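You operate a simulated robot arm through the tools that you are given. There is no shell and no other tool. Be economical: measure what you need, move in short steps, check, and stop when the job is done.

Carry out the task below with a simulated robot arm. There is one attempt and no reset: what you move stays moved.

TASK
Put the 17 socket from the top of the finishing bench on the red tray and the 22 socket on the orange-sealed bearing.
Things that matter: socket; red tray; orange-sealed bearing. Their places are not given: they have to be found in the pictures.

It is judged by the outcome, as a careful person would: the job done as asked, and still so three seconds after it is handed in. It fails if anything else is knocked over, pushed out of place, dropped, spilled or broken.

THE ROBOT
A 7-joint arm with a two-finger parallel gripper, fixed in place. Base frame: the origin is at the foot of the arm, x ahead of it, y to its left, z up; the work surface is at about z = 0. Lengths are in m, angles in rad, forces in N, time in s.
With the tool pointing down near the work surface it reaches from about 0.24 to 0.62 m from the base axis. Its first joint turns from -1.152 to 1.152 rad. Payload 2.6 kg.
Tool frame: the origin (TCP) lies between the finger pads and is the grasp point; the fingertips stand 0.03 m ahead of it; z points along the fingers, y is the line along which they close. The gripper opens to 0.094 m. The fingers are 0.028 m wide and 0.01 m thick; the gripper's body (0.05 by 0.096 m) begins 0.055 m behind the TCP.
Orientation is told as [roll, pitch, yaw] about the base's x, y, z axes, in that order, counted from this pose: with the fingers straight down and closing along the base's y, the tool's x points along the base's -x, its y along +y and its z along -z.

THE INTERFACE
- The arm moves only by the tool nudge_tool. Its argument "targets" is a list that holds one entry, the list of rows, each a list of 7 numbers: the shift along the tool's x, y, z in units of 50 mm (1.0 is 50 mm), then the turn, a rotation vector about the tool's x, y, z in units of 4 degrees (1.0 is 4 degrees), then the closure, from 0 (fully open) to 1 (shut). In form: [[[tx, ty, tz, wx, wy, wz, jaw], ...]]. A call has 1 to 12 rows; each row shifts and turns the commanded pose from where the row before left it, along the tool's axes as they then stand. A call with a number of a shift or a turn outside -1 to 1 is refused whole. A row lasts 0.2 s, in which the tool goes at most 0.05 m and 0.15 rad; a call with a longer step from one row to the next is refused whole, and so is a gripper value outside its range. A pose out of reach is approached as far as the arm can. The call stops where the force on the tool passes 40 N (or 10 N more than at its start, if that is more) or the arm is blocked; 0.2 s more then pass. The fingers move at their own pace (about 0.072 m/s each) and stop on an object; they squeeze with about 36 N. The grip force told is the motor's: it shows also when the fingers shut on nothing. Time passes only in rows, and 0.2 s behind the last, so rows that do not move let the fingers close. It gives the time, the measured TCP pose, the force on the tool (base axes), the opening and the grip force at its end, in the units of the frame above (readings bear some noise), and new pictures: "show" is both (left out), scene, wrist or none.
- Cameras (640 x 400 px; columns grow to the right, rows downward): "scene" is fixed at [0.0308, 0.4324, 0.5575]; the picture's right is [-0.78, -0.62, 0.00], its down [-0.39, 0.50, -0.77] and it looks along [0.48, -0.61, -0.63] (base axes); focal length 358 px, centre (320, 200). "wrist" rides on the gripper at [-0.037, 0, -0.058] in the tool frame; the picture's right is [0.00, -1.00, 0.00], its down [0.97, 0.00, -0.24] and it looks along [0.24, 0.00, 0.97] (tool axes); focal length 218 px, centre (320, 200).
- measure_at(camera, pixels): there is no depth. For up to 12 entries [column, row, z] of the newest picture of that camera ("zoom" is the newest enlarged one), the place [x, y] in the base frame at which the ray of that pixel passes the height z, good to about 0.002 m. No time passes.
- zoom(camera, box): a new picture of the part [left, top, right, bottom] of that camera's present view, enlarged. No time passes.
- hand_in(): hands the job in; it is judged then, once.

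Work in short steps. Measure before you move; look again where a grasp or a placing could have gone wrong, and mend it. You have 60 turns and 120 pictures in all, the two below and enlarged ones among them. Open the gripper and draw the arm clear of the work before you hand the job in, unless the task says otherwise; then end with one line.

The tools are called after "Request:" as a command line: name --argument value ..., lists and objects as JSON in quotes. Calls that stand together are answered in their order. nudge_tool: Moves the arm, as the interface text tells. Its arguments: {"type":"object","properties":{"targets":{"type":"array","items":{"type":"array","items":{"type":"array","items":{"type":"number"}}}},"show":{"type":"string","enum":["both","scene","wrist","none"]}},"required":["targets"]} The other tools are called the same way: measure_at (camera, pixels) gives the place at which the rays of pixels pass given heights; zoom (camera, box) takes an enlarged picture of a part of a camera's view; hand_in () hands the job in.

At the start:

```text
time_s: 0.0
position: [0.3316, -0.0203, 0.2821]
ee_rot: [0.0, 0.0, 0.001]
wrist_force: [0.5, -0.8, 0.2]
gripper_width: 0.0938
grip_force: 0.1
```

scene: 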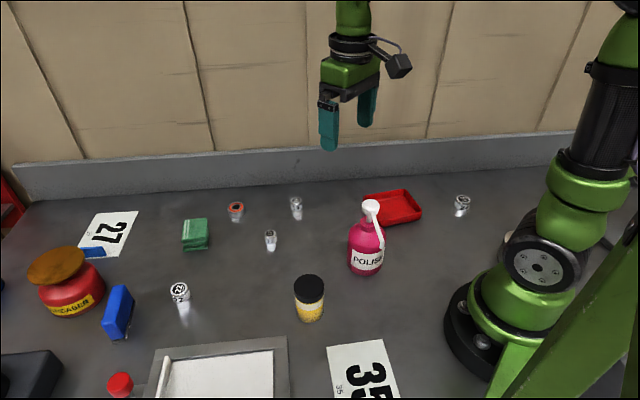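
wrist: 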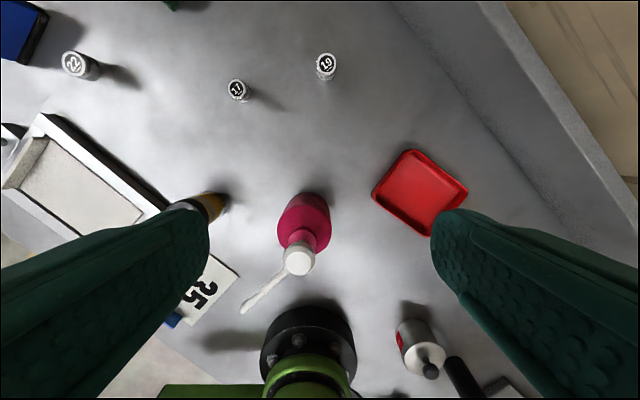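

The wrist picture shows three sockets, near (237,90), (326,66) and (73,63). I'll enlarge them to read the numbers and find the bearing.

Request:
zoom --camera "wrist" --box '[200, 40, 360, 140]'

Request:
zoom --camera "scene" --box '[150, 170, 342, 290]'

Request:
zoom --camera "scene" --box '[340, 160, 500, 260]'

Request:
zoom --camera "wrist" --box '[0, 20, 160, 120]'

```text
4.00 times, centred on (280, 90) of wrist
```

zoom: 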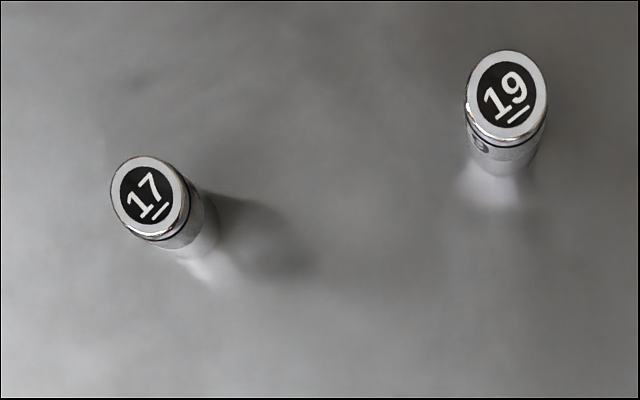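

```text
3.33 times, centred on (246, 230) of scene
```

zoom: 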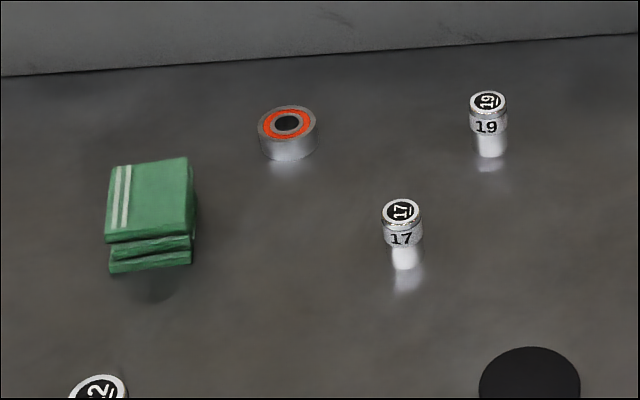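

```text
4.00 times, centred on (420, 210) of scene
```

zoom: 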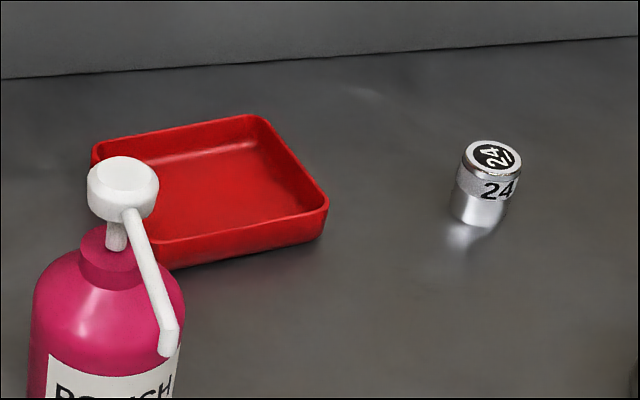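

```text
4.00 times, centred on (80, 70) of wrist
```

zoom: 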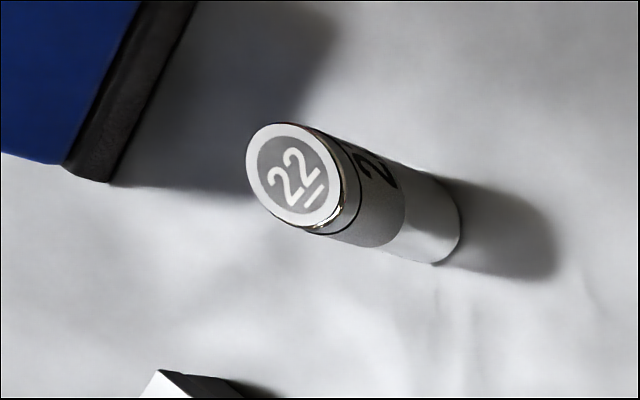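

17, 22, and the bearing (scene ~(236,211)) are identified. I'll measure tops at several heights in both views to get heights by agreement.

Request:
measure_at --camera "scene" --pixels '[[270.5, 233.4, 0.03], [270.5, 233.4, 0.04], [271.5, 250, 0], [179.5, 289, 0.04], [179.5, 289, 0.06], [236, 207.3, 0.0], [236, 207.3, 0.02], [236, 217.5, 0], [296, 200.2, 0.04], [371, 205, 0.12]]'

Request:
measure_at --camera "wrist" --pixels '[[237.5, 89, 0.03], [237.5, 89, 0.04], [248, 101, 0], [73.5, 63.5, 0.04], [73.5, 63.5, 0.06], [105, 75, 0], [415, 149, 0.015], [467, 190, 0.015], [423, 236, 0.015], [372, 194, 0.015], [420, 192, 0.0], [299, 261, 0.12]]'

```text
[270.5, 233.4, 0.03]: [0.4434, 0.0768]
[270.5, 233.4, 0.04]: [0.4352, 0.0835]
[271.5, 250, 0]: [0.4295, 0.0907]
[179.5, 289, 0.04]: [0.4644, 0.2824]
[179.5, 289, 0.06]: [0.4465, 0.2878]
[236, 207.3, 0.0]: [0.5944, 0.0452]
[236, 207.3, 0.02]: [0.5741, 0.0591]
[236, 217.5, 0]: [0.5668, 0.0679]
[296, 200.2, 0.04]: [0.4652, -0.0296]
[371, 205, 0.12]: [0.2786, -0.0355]
```

```text
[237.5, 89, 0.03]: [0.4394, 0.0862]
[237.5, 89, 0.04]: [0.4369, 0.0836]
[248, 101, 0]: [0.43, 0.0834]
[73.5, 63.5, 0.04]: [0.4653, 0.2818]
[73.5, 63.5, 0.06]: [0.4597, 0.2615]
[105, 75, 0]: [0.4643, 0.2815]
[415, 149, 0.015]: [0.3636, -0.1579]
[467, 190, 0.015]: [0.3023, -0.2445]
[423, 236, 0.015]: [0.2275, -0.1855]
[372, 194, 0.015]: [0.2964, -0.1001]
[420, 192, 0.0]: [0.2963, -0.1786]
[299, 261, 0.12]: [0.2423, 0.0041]
```

17: top ≈ z 0.039 at (0.436, 0.0835); 22: top ≈ 0.04 at (0.4645, 0.282); tray centre ≈ (0.2975, −0.172); bearing ≈ (0.578, 0.057). Moving above the 17 and looking.

Request:
nudge_tool --targets '[[[-0.525, 0.52, 0, 0, 0, 0, 0], [-0.525, 0.52, 0, 0, 0, 0, 0], [-0.525, 0.52, 0, 0, 0, 0, 0], [-0.525, 0.52, 0, 0, 0, 0, 0], [0, 0, 0.8, 0, 0, 0, 0], [0, 0, 0.8, 0, 0, 0, 0], [0, 0, 0.8, 0, 0, 0, 0], [0, 0, 0, 0, 0, 0, 0]]]' --show "wrist"

```text
time_s: 1.8
position: [0.4359, 0.0829, 0.1618]
ee_rot: [0.001, -0.001, 0.001]
wrist_force: [0.7, 0.4, -0.1]
gripper_width: 0.0943
grip_force: 0.2
```

wrist: 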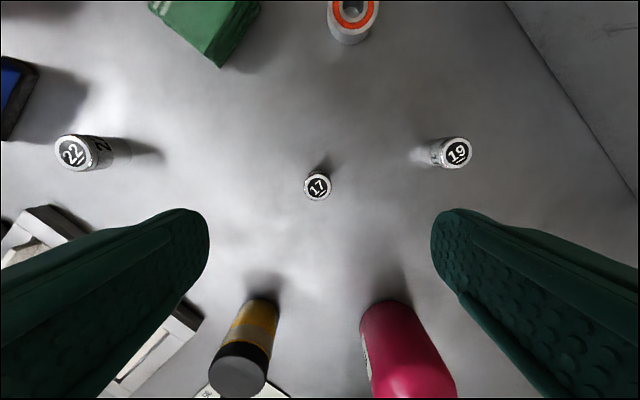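

The 17 shows at (318,187), centred between the fingers. I check its place and those of the 22 and the bearing.

Request:
measure_at --camera "wrist" --pixels '[[318, 187, 0.039], [304, 187, 0.039], [332, 187, 0.039], [73, 153, 0.04], [354, 8, 0.015], [329, 20, 0.0], [36, 70, 0.05], [240, 375, 0.07]]'

```text
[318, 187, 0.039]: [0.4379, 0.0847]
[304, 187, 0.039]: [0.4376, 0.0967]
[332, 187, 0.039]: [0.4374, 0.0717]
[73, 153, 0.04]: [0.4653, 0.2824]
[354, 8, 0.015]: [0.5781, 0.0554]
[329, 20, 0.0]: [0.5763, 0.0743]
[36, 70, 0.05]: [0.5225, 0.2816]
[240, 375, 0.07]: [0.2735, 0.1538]
```

Diameter ≈ 25 mm. Descending to TCP z ≈ 0.042 and closing.

Request:
nudge_tool --targets '[[[-0.03, 0.025, 0.6, 0, 0, 0, 0], [0, 0, 0.6, 0, 0, 0, 0], [0, 0, 0.6, 0, 0, 0, 0], [0, 0, 0.6, 0, 0, 0, 0], [0, 0, 0, 0, 0, 0, 0], [0, 0, 0, 0, 0, 0, 1], [0, 0, 0, 0, 0, 0, 1], [0, 0, 0, 0, 0, 0, 1], [0, 0, 0, 0, 0, 0, 1]]]' --show "both"

```text
time_s: 3.8
position: [0.4378, 0.0842, 0.0442]
ee_rot: [0.001, -0.002, -0.001]
wrist_force: [0.4, -0.6, 0.5]
gripper_width: 0.0229
grip_force: 35.3
```

scene: 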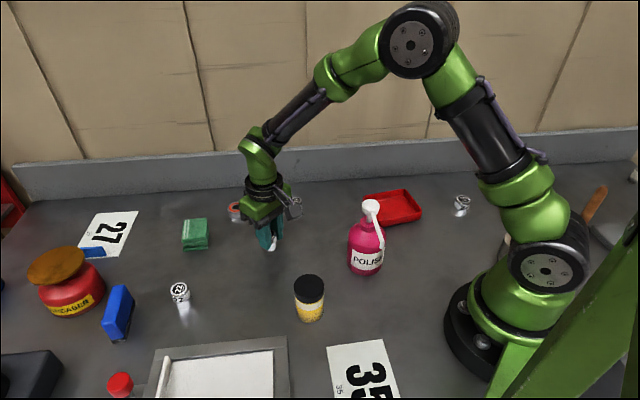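
wrist: 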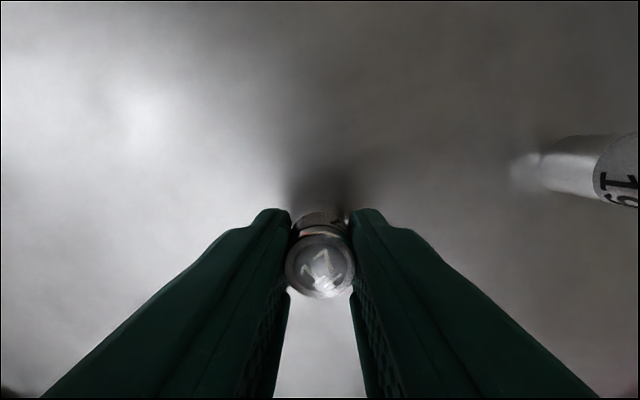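

17 is held (width 22.9 mm). Lift and carry over the tray.

Request:
nudge_tool --targets '[[[0, 0, -0.5, 0, 0, 0, 1], [0, 0, -0.8, 0, 0, 0, 1], [0, 0, -0.8, 0, 0, 0, 1], [0, 0, -0.8, 0, 0, 0, 1], [0, 0, -0.8, 0, 0, 0, 1], [0.467, -0.853, 0, 0, 0, 0, 1], [0.467, -0.853, 0, 0, 0, 0, 1], [0.467, -0.853, 0, 0, 0, 0, 1], [0.467, -0.853, 0, 0, 0, 0, 1], [0.467, -0.853, 0, 0, 0, 0, 1], [0.467, -0.853, 0, 0, 0, 0, 1], [0, 0, 0, 0, 0, 0, 1]]]' --show "both"

```text
time_s: 6.4
position: [0.2986, -0.1713, 0.2262]
ee_rot: [-0.002, 0.0, 0.0]
wrist_force: [-0.3, -0.6, -1.1]
gripper_width: 0.0232
grip_force: 35.6
```

scene: 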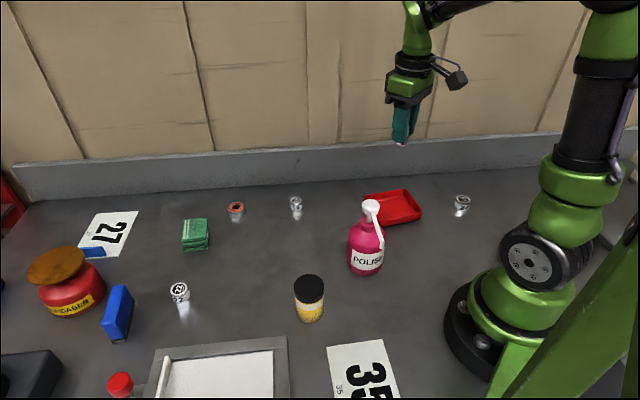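
wrist: 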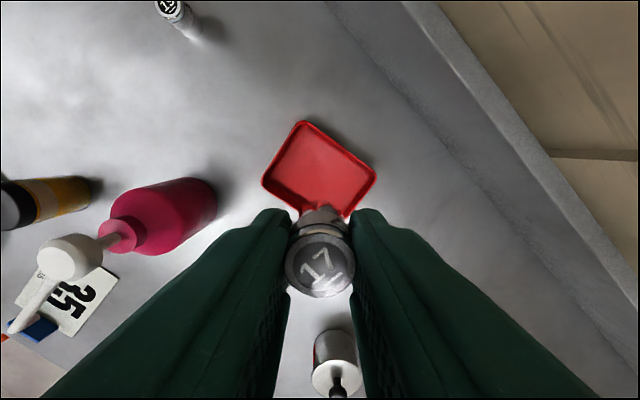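

Socket above the tray. Measure the tray corners from here.

Request:
measure_at --camera "wrist" --pixels '[[301, 122, 0.015], [376, 179, 0.015], [262, 182, 0.015], [320, 170, 0.003], [334, 378, 0.08]]'

Request:
zoom --camera "scene" --box '[340, 160, 500, 260]'

Request:
zoom --camera "wrist" --box '[220, 100, 420, 225]'

```text
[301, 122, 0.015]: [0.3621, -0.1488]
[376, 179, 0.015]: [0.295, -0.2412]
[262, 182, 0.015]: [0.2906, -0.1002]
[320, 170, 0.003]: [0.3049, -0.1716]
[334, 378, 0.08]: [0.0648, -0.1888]
```

```text
4.00 times, centred on (420, 210) of scene
```

zoom: 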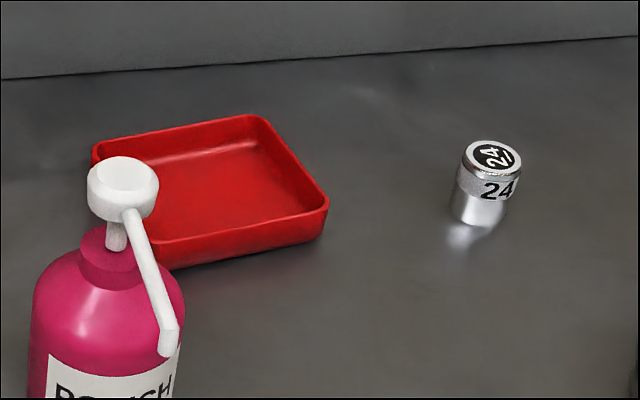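

```text
3.20 times, centred on (320, 162) of wrist
```

zoom: 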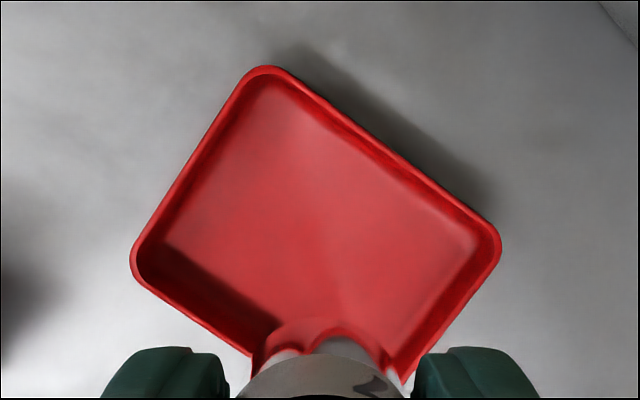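

Tray centre ≈ (0.293, −0.171). Descend until the socket bottom is about 8 mm above the table.

Request:
nudge_tool --targets '[[[0.1, 0, 0.68, 0, 0, 0, 1], [0, 0, 0.68, 0, 0, 0, 1], [0, 0, 0.68, 0, 0, 0, 1], [0, 0, 0.68, 0, 0, 0, 1], [0, 0, 0.4, 0, 0, 0, 1], [0, 0, 0.2, 0, 0, 0, 1], [0, 0, 0.16, 0, 0, 0, 1], [0, 0, 0, 0, 0, 0, 1]]]'

```text
time_s: 8.2
position: [0.292, -0.1707, 0.0528]
ee_rot: [-0.001, 0.001, -0.001]
wrist_force: [-0.7, 0.8, -0.3]
gripper_width: 0.023
grip_force: 35.9
```

scene: 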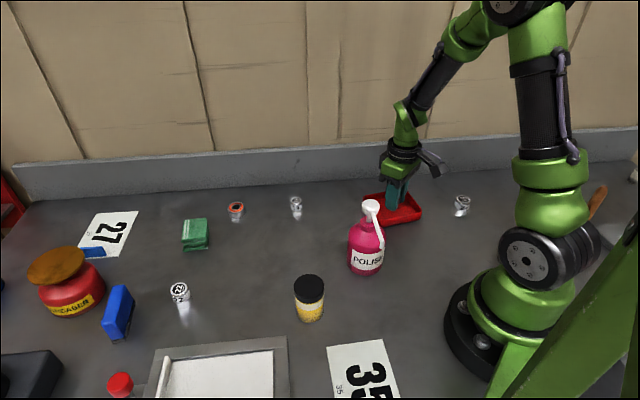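
wrist: 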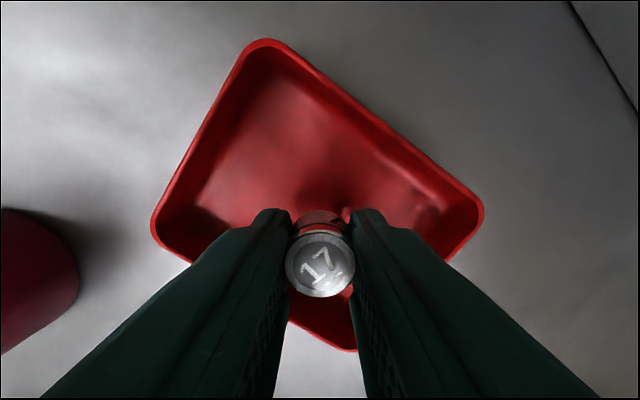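

Socket is inside the tray. Lower in 1 mm steps and watch force.

Request:
nudge_tool --targets '[[[0, 0, 0.02, 0, 0, 0, 1], [0, 0, 0.02, 0, 0, 0, 1], [0, 0, 0.02, 0, 0, 0, 1], [0, 0, 0.02, 0, 0, 0, 1], [0, 0, 0, 0, 0, 0, 1]]]' --show "none"

```text
time_s: 9.4
position: [0.2922, -0.1712, 0.0489]
ee_rot: [0.0, -0.002, 0.0]
wrist_force: [0.3, -0.1, -1.1]
gripper_width: 0.0228
grip_force: 36.0
```

Request:
nudge_tool --targets '[[[0, 0, 0.02, 0, 0, 0, 1], [0, 0, 0.02, 0, 0, 0, 1], [0, 0, 0, 0, 0, 0, 1]]]' --show "none"

```text
time_s: 10.2
position: [0.2929, -0.1704, 0.0479]
ee_rot: [0.001, -0.001, 0.001]
wrist_force: [0.2, -0.6, -0.7]
gripper_width: 0.0228
grip_force: 36.1
```

Request:
nudge_tool --targets '[[[0, 0, 0.02, 0, 0, 0, 1], [0, 0, 0, 0, 0, 0, 1]]]' --show "none"

```text
time_s: 10.8
position: [0.292, -0.1702, 0.0463]
ee_rot: [0.0, -0.001, -0.001]
wrist_force: [0.7, 0.5, -0.2]
gripper_width: 0.023
grip_force: 36.4
```

Request:
nudge_tool --targets '[[[0, 0, 0.02, 0, 0, 0, 1], [0, 0, 0.02, 0, 0, 0, 1], [0, 0, 0, 0, 0, 0, 1]]]' --show "wrist"

```text
time_s: 11.6
position: [0.2934, -0.1712, 0.0452]
ee_rot: [-0.001, -0.003, -0.001]
wrist_force: [-4.3, 4.1, 30.0]
gripper_width: 0.023
grip_force: 36.2
```

wrist: 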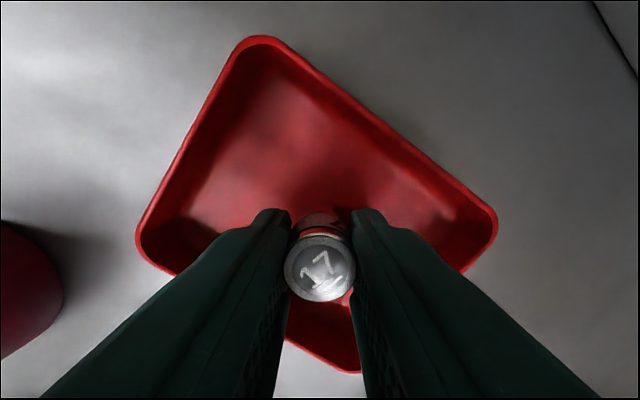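

Contact (30 N). Ease up 1 mm, open to about 50 mm, and rise straight up.

Request:
nudge_tool --targets '[[[0, 0, -0.02, 0, 0, 0, 1], [0, 0, 0, 0, 0, 0, 0.8], [0, 0, 0, 0, 0, 0, 0.6], [0, 0, 0, 0, 0, 0, 0.5], [0, 0, 0, 0, 0, 0, 0.5], [0, 0, -0.3, 0, 0, 0, 0.5], [0, 0, -0.6, 0, 0, 0, 0.5], [0, 0, -0.9, 0, 0, 0, 0.5], [0, 0, -0.9, 0, 0, 0, 0.5], [0, 0, -0.9, 0, 0, 0, 0.5], [0, 0, 0, 0, 0, 0, 0]]]'

```text
time_s: 14.0
position: [0.296, -0.1709, 0.2249]
ee_rot: [0.0, -0.001, -0.001]
wrist_force: [-0.7, -0.1, 0.6]
gripper_width: 0.0939
grip_force: 0.1
```

scene: 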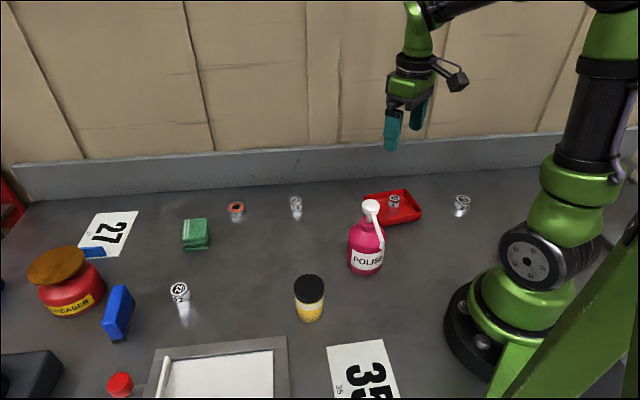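
wrist: 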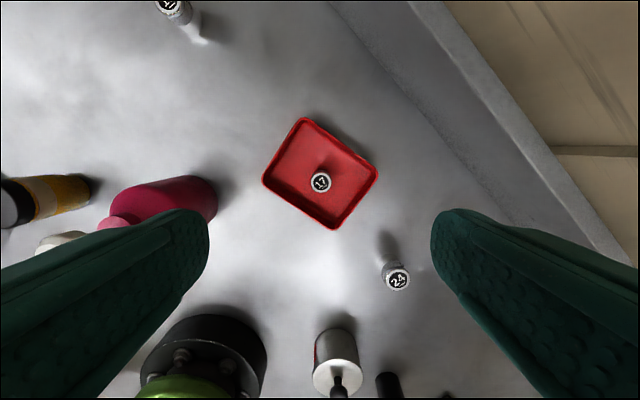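

17 stands in the tray. Go over the 22 at height and look at its surroundings.

Request:
nudge_tool --targets '[[[-0.307, 0.824, 0, 0, 0, 0, 0], [-0.307, 0.824, 0, 0, 0, 0, 0], [-0.307, 0.824, 0, 0, 0, 0, 0], [-0.307, 0.824, 0, 0, 0, 0, 0], [-0.307, 0.824, 0, 0, 0, 0, 0], [-0.307, 0.824, 0, 0, 0, 0, 0], [-0.307, 0.824, 0, 0, 0, 0, 0], [-0.307, 0.824, 0, 0, 0, 0, 0], [-0.307, 0.824, 0, 0, 0, 0, 0], [-0.307, 0.824, 0, 0, 0, 0, 0], [-0.307, 0.824, 0, 0, 0, 0, 0], [0, 0, 0, 0, 0, 0, 0]]]'

```text
time_s: 16.6
position: [0.459, 0.2815, 0.225]
ee_rot: [0.001, 0.001, 0.0]
wrist_force: [0.2, 0.6, -0.1]
gripper_width: 0.0938
grip_force: 0.1
```

scene: 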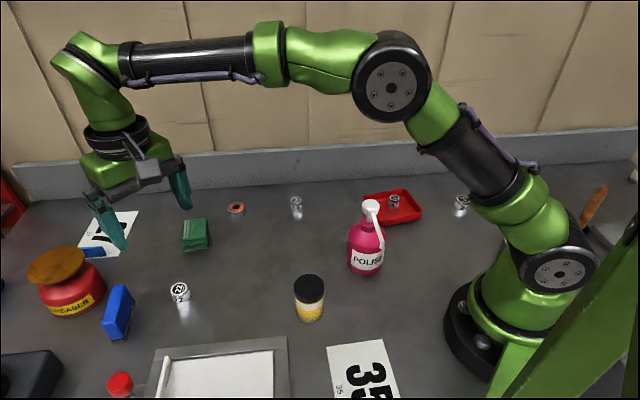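
wrist: 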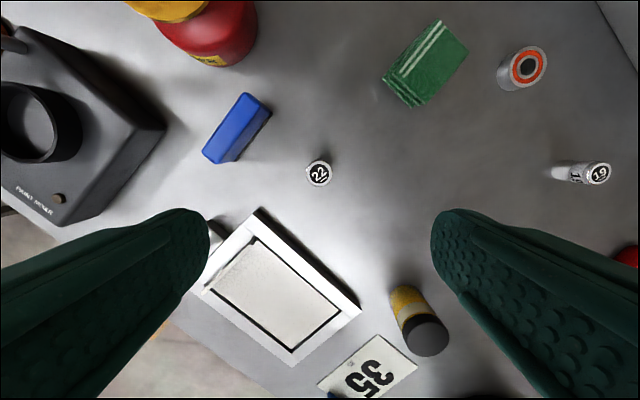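

22 at (319,172); the blue block and the framed tray are near. Measure clearances and the bearing.

Request:
measure_at --camera "wrist" --pixels '[[319, 172, 0.04], [305, 172, 0.04], [333, 172, 0.04], [238, 160, 0.0], [271, 113, 0.0], [221, 163, 0.05], [259, 210, 0.02], [245, 222, 0.02], [361, 307, 0.01], [529, 66, 0.015], [546, 56, 0.015], [510, 76, 0.015]]'

Request:
zoom --camera "wrist" --box '[180, 80, 400, 217]'

Request:
zoom --camera "wrist" --box '[480, 30, 576, 90]'

Request:
zoom --camera "scene" --box '[80, 260, 272, 380]'

```text
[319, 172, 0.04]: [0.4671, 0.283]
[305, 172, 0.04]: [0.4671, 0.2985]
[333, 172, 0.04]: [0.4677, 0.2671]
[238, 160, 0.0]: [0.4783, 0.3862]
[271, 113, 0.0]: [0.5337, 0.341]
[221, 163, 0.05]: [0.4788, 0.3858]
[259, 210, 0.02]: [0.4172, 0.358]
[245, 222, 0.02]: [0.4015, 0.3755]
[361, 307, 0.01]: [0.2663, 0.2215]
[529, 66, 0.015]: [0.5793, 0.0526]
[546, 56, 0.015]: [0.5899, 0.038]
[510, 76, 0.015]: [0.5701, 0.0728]
```

```text
2.91 times, centred on (290, 148) of wrist
```

zoom: 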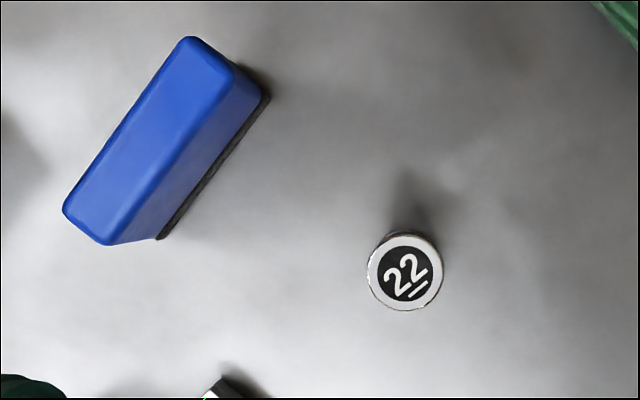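

```text
6.67 times, centred on (528, 60) of wrist
```

zoom: 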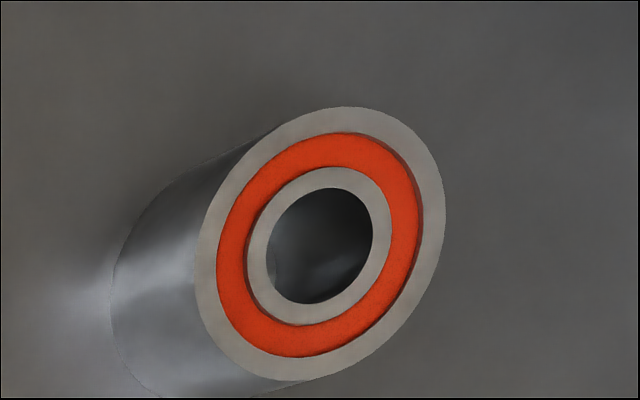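

```text
3.33 times, centred on (176, 320) of scene
```

zoom: 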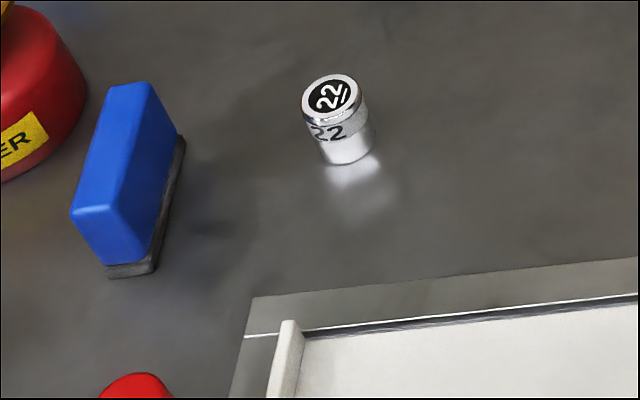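

Clearances fine (blue block at y ≥ 0.38 at that x). Descend on the 22 and close.

Request:
nudge_tool --targets '[[[-0.14, 0.03, 0.7, 0, 0, 0, 0], [0, 0, 0.7, 0, 0, 0, 0], [0, 0, 0.7, 0, 0, 0, 0], [0, 0, 0.7, 0, 0, 0, 0], [0, 0, 0.5, 0, 0, 0, 0], [0, 0, 0.3, 0, 0, 0, 0], [0, 0, 0, 0, 0, 0, 0], [0, 0, 0, 0, 0, 0, 1], [0, 0, 0, 0, 0, 0, 1], [0, 0, 0, 0, 0, 0, 1], [0, 0, 0, 0, 0, 0, 1]]]'

```text
time_s: 19.0
position: [0.4674, 0.2841, 0.0437]
ee_rot: [-0.001, -0.001, -0.002]
wrist_force: [0.0, -0.8, -0.4]
gripper_width: 0.029
grip_force: 36.5
```

scene: 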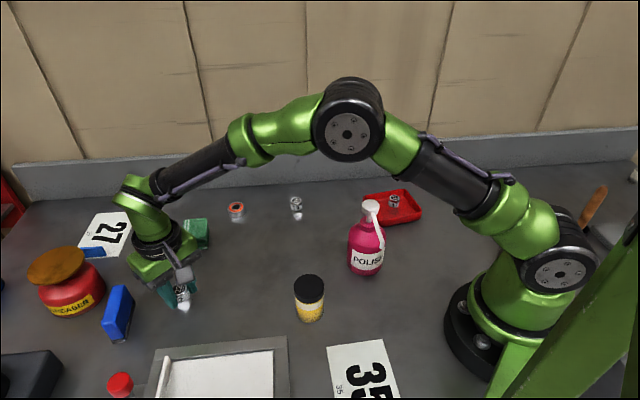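
wrist: 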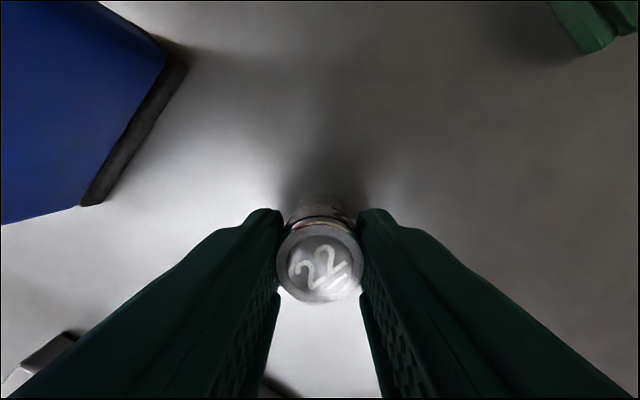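

22 is held (29 mm). Lift, move to x ≈ 0.50 in line with the bearing, and look.

Request:
measure_at --camera "wrist" --pixels '[[320, 263, 0.04], [278, 263, 0.04], [362, 263, 0.04], [320, 304, 0.04]]'

Request:
nudge_tool --targets '[[[0, 0, -0.5, 0, 0, 0, 1], [0, 0, -0.7, 0, 0, 0, 1], [0, 0, -0.7, 0, 0, 0, 1], [-0.11, -0.762, 0, 0, 0, 0, 1], [-0.11, -0.762, 0, 0, 0, 0, 1], [-0.11, -0.762, 0, 0, 0, 0, 1], [-0.11, -0.762, 0, 0, 0, 0, 1], [-0.11, -0.762, 0, 0, 0, 0, 1], [-0.11, -0.762, 0, 0, 0, 0, 1], [0, 0, 0, 0, 0, 0, 1]]]'

```text
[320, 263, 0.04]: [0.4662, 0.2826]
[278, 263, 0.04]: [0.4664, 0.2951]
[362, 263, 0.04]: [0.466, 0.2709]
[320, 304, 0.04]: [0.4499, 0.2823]
```

```text
time_s: 21.2
position: [0.5034, 0.0562, 0.1421]
ee_rot: [0.001, 0.0, -0.001]
wrist_force: [-0.1, -0.8, -1.2]
gripper_width: 0.029
grip_force: 36.4
```

scene: 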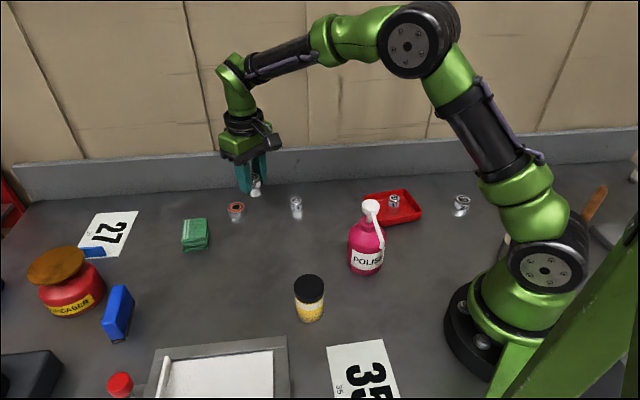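
wrist: 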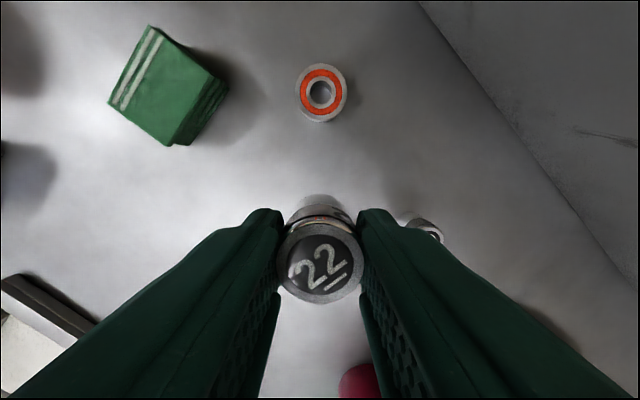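

Bearing top centre at (321,91). Measure it.

Request:
zoom --camera "wrist" --box '[272, 60, 368, 120]'

Request:
measure_at --camera "wrist" --pixels '[[321, 91, 0.012], [321, 91, 0.018], [294, 92, 0.016], [347, 92, 0.016], [320, 65, 0.016], [322, 116, 0.016], [321, 123, 0.0], [217, 90, 0.0], [227, 93, 0.03]]'

```text
6.67 times, centred on (320, 90) of wrist
```

zoom: 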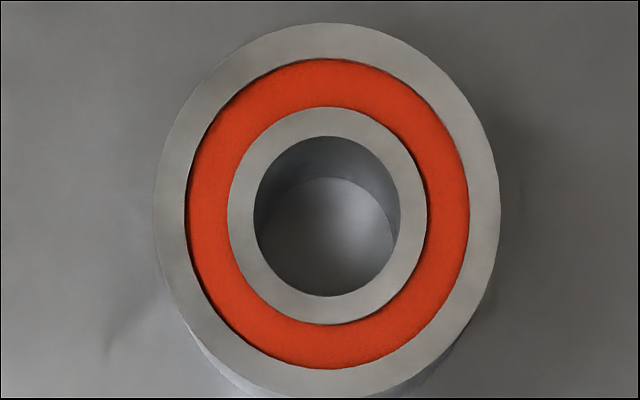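

```text
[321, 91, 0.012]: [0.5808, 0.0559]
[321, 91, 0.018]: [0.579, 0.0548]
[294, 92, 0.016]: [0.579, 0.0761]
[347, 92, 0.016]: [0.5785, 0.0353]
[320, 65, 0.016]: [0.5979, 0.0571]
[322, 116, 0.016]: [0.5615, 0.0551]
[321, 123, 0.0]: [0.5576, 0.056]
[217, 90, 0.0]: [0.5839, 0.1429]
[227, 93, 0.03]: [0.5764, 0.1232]
```

Bearing centre (0.579, 0.0555), top ≈ 0.015–0.016, Ø 41 mm. Move above it and descend to ~8 mm above contact.

Request:
nudge_tool --targets '[[[-0.5, -0.01, 0, 0, 0, 0, 1], [-0.5, 0, 0, 0, 0, 0, 1], [-0.51, 0, 0, 0, 0, 0, 1], [0, 0, 0.5, 0, 0, 0, 1], [0, 0, 0.5, 0, 0, 0, 1], [0, 0, 0.4, 0, 0, 0, 1], [0, 0, 0, 0, 0, 0, 1], [0, 0, 0, 0, 0, 0, 1]]]'

```text
time_s: 23.0
position: [0.5781, 0.054, 0.0689]
ee_rot: [0.0, -0.002, -0.001]
wrist_force: [0.1, 0.1, -0.7]
gripper_width: 0.0292
grip_force: 36.0
```

scene: 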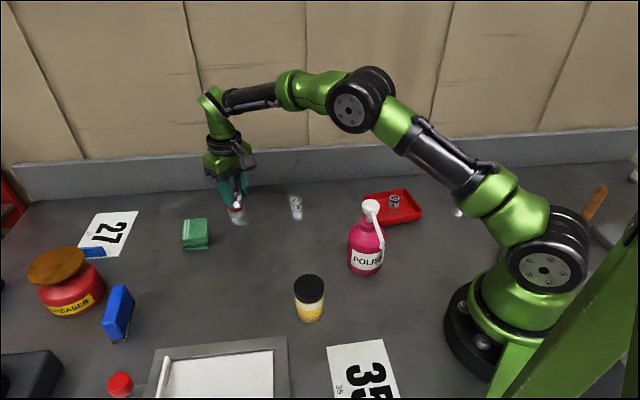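
wrist: 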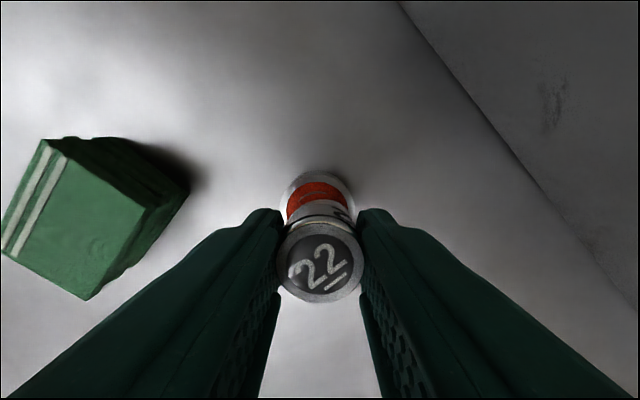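

Request:
zoom --camera "scene" --box '[188, 170, 284, 230]'

Request:
zoom --camera "wrist" --box '[256, 150, 384, 230]'

Request:
measure_at --camera "wrist" --pixels '[[280, 200, 0.016], [354, 200, 0.016], [316, 170, 0.016]]'

```text
6.67 times, centred on (236, 200) of scene
```

zoom: 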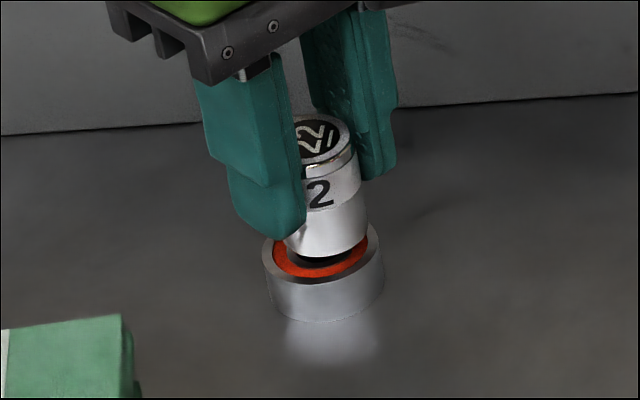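

```text
5.00 times, centred on (320, 190) of wrist
```

zoom: 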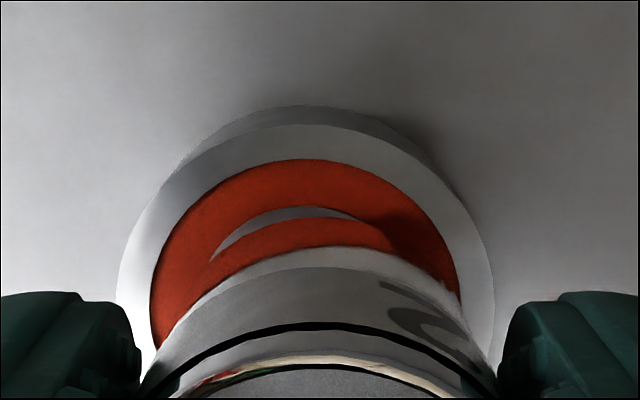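

```text
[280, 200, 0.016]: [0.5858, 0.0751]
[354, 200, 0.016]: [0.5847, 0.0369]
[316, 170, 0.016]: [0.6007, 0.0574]
```

Well aligned; shift +1.5 mm in y and lower 5 mm in small steps.

Request:
nudge_tool --targets '[[[0, 0.03, 0.02, 0, 0, 0, 1], [0, 0, 0.02, 0, 0, 0, 1], [0, 0, 0.02, 0, 0, 0, 1], [0, 0, 0.02, 0, 0, 0, 1], [0, 0, 0.02, 0, 0, 0, 1], [0, 0, 0, 0, 0, 0, 1]]]' --show "none"

```text
time_s: 24.4
position: [0.5756, 0.0573, 0.0655]
ee_rot: [0.001, 0.0, 0.001]
wrist_force: [0.3, 0.5, -1.0]
gripper_width: 0.0288
grip_force: 36.2
```

Request:
nudge_tool --targets '[[[0, 0, 0.02, 0, 0, 0, 1], [0, 0, 0.02, 0, 0, 0, 1], [0, 0, 0, 0, 0, 0, 1]]]' --show "none"

```text
time_s: 25.2
position: [0.5776, 0.057, 0.0646]
ee_rot: [0.0, 0.001, -0.001]
wrist_force: [0.4, 0.1, -1.0]
gripper_width: 0.0292
grip_force: 35.8
```

Request:
nudge_tool --targets '[[[0, 0, 0.02, 0, 0, 0, 1], [0, 0, 0, 0, 0, 0, 1]]]' --show "wrist"

Request:
zoom --camera "scene" --box '[188, 170, 284, 230]'

```text
time_s: 25.8
position: [0.5767, 0.0575, 0.0637]
ee_rot: [-0.001, -0.001, 0.0]
wrist_force: [0.5, -0.4, -0.7]
gripper_width: 0.0293
grip_force: 36.0
```

wrist: 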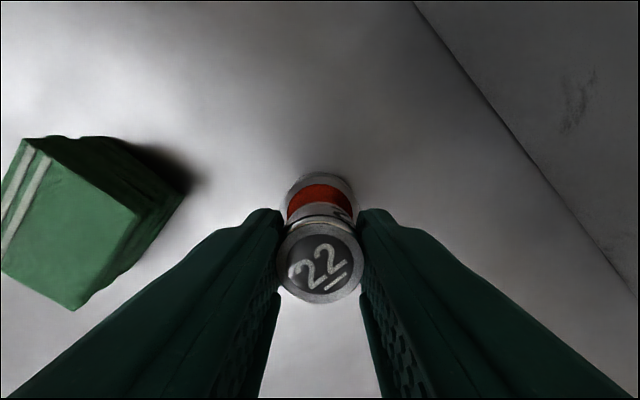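

```text
6.67 times, centred on (236, 200) of scene
```

zoom: 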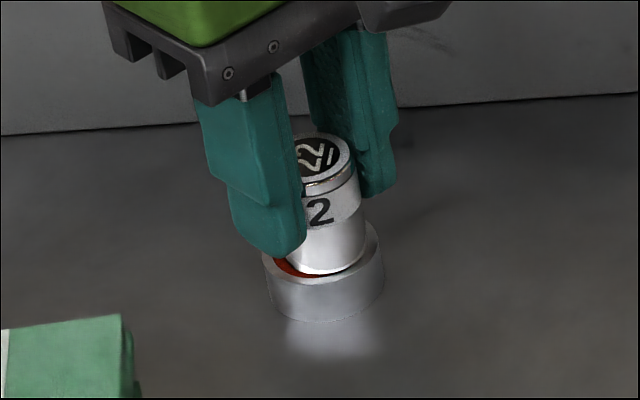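

Request:
zoom --camera "wrist" --box '[256, 150, 384, 230]'

Request:
zoom --camera "scene" --box '[212, 188, 260, 218]'

```text
5.00 times, centred on (320, 190) of wrist
```

zoom: 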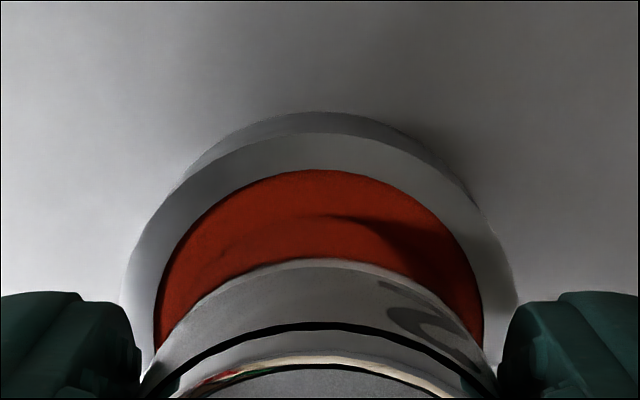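

```text
13.33 times, centred on (236, 203) of scene
```

zoom: 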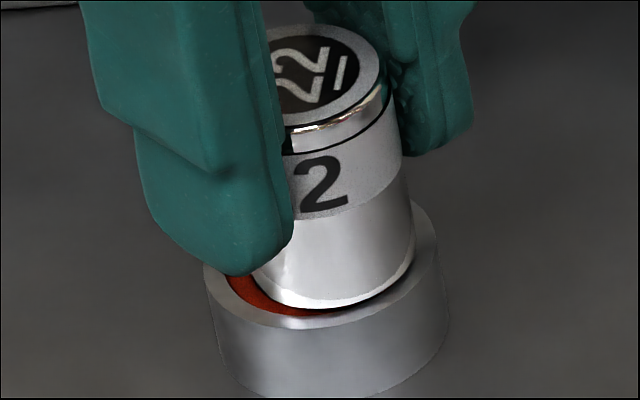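

The scene view shows the socket a little short of centre in x (wider gap on far-left side); y is centred. Shift +3 mm in x, and recheck.

Request:
nudge_tool --targets '[[[-0.06, 0, 0, 0, 0, 0, 1], [0, 0, 0, 0, 0, 0, 1]]]' --show "none"

Request:
zoom --camera "scene" --box '[212, 188, 260, 218]'

```text
time_s: 26.4
position: [0.5799, 0.0555, 0.063]
ee_rot: [0.0, 0.0, -0.001]
wrist_force: [0.1, -0.2, -1.6]
gripper_width: 0.0288
grip_force: 36.2
```

```text
13.33 times, centred on (236, 203) of scene
```

zoom: 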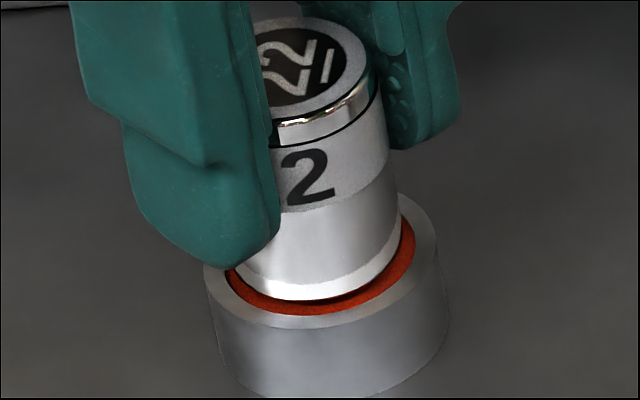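

Well centred now. Lower by 1 mm steps until contact.

Request:
nudge_tool --targets '[[[0, 0, 0.02, 0, 0, 0, 1], [0, 0, 0, 0, 0, 0, 1]]]' --show "none"

```text
time_s: 27.0
position: [0.5794, 0.0547, 0.0625]
ee_rot: [0.0, 0.0, 0.0]
wrist_force: [0.4, 0.2, -0.1]
gripper_width: 0.0288
grip_force: 36.8
```

Request:
nudge_tool --targets '[[[0, 0, 0.02, 0, 0, 0, 1], [0, 0, 0, 0, 0, 0, 1]]]' --show "none"

```text
time_s: 27.6
position: [0.5806, 0.0569, 0.0611]
ee_rot: [0.0, -0.002, -0.001]
wrist_force: [-2.5, -0.6, 6.5]
gripper_width: 0.0289
grip_force: 36.0
```

Light contact (6.5 N). Open partly, then rise straight up.

Request:
nudge_tool --targets '[[[0, 0, 0, 0, 0, 0, 0.8], [0, 0, 0, 0, 0, 0, 0.6], [0, 0, 0, 0, 0, 0, 0.45], [0, 0, 0, 0, 0, 0, 0.45], [0, 0, -0.3, 0, 0, 0, 0.45], [0, 0, -0.5, 0, 0, 0, 0.45], [0, 0, -0.7, 0, 0, 0, 0.45], [0.5, 0, -0.7, 0, 0, 0, 0.45], [0.8, 0, -0.4, 0, 0, 0, 0.45], [0.8, 0, 0, 0, 0, 0, 0.2], [0, 0, 0, 0, 0, 0, 0]]]'

Request:
zoom --camera "scene" --box '[188, 170, 284, 230]'

Request:
zoom --camera "scene" --box '[340, 160, 500, 260]'

```text
time_s: 30.0
position: [0.4726, 0.0556, 0.1921]
ee_rot: [0.001, 0.001, 0.0]
wrist_force: [-0.3, 1.2, 0.3]
gripper_width: 0.0941
grip_force: 0.0
```

scene: 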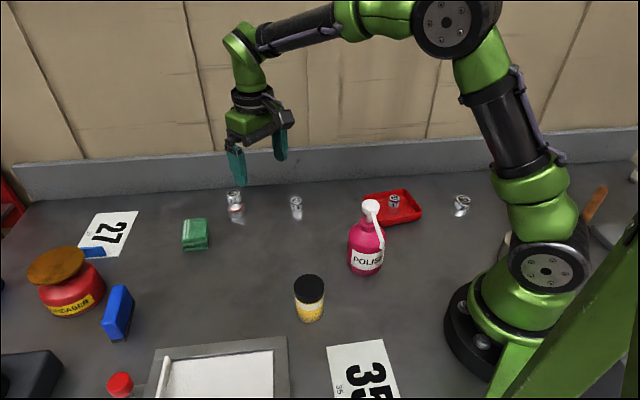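
wrist: 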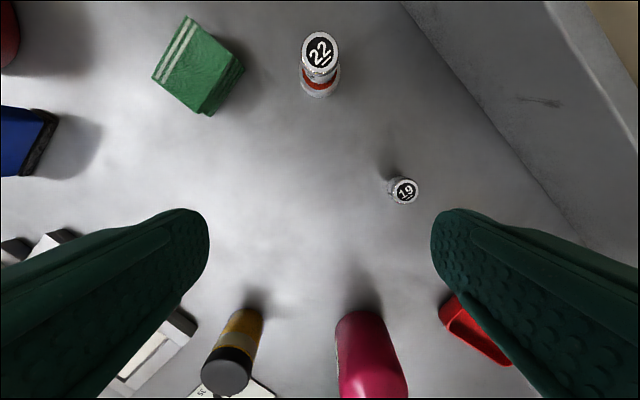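

```text
6.67 times, centred on (236, 200) of scene
```

zoom: 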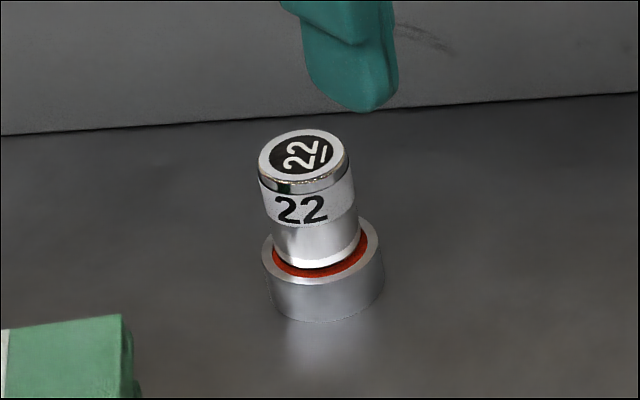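

```text
4.00 times, centred on (420, 210) of scene
```

zoom: 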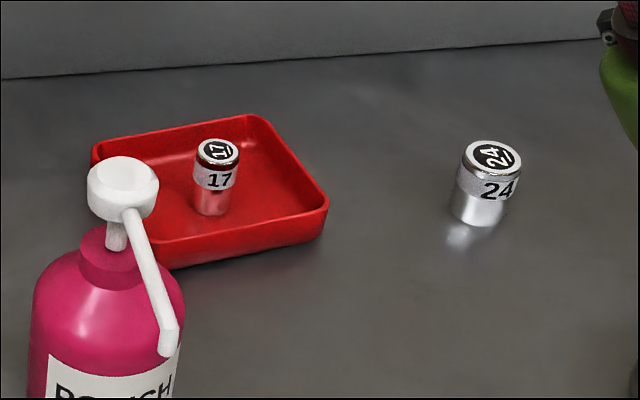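

Both sockets stand upright where asked, the gripper is open and clear, and nothing else has been disturbed. Handing in.

Request:
hand_in

```text
The job is handed in.
```

The 17 socket stands on the red tray and the 22 socket on the orange-sealed bearing; nothing else was disturbed, and the job is handed in.
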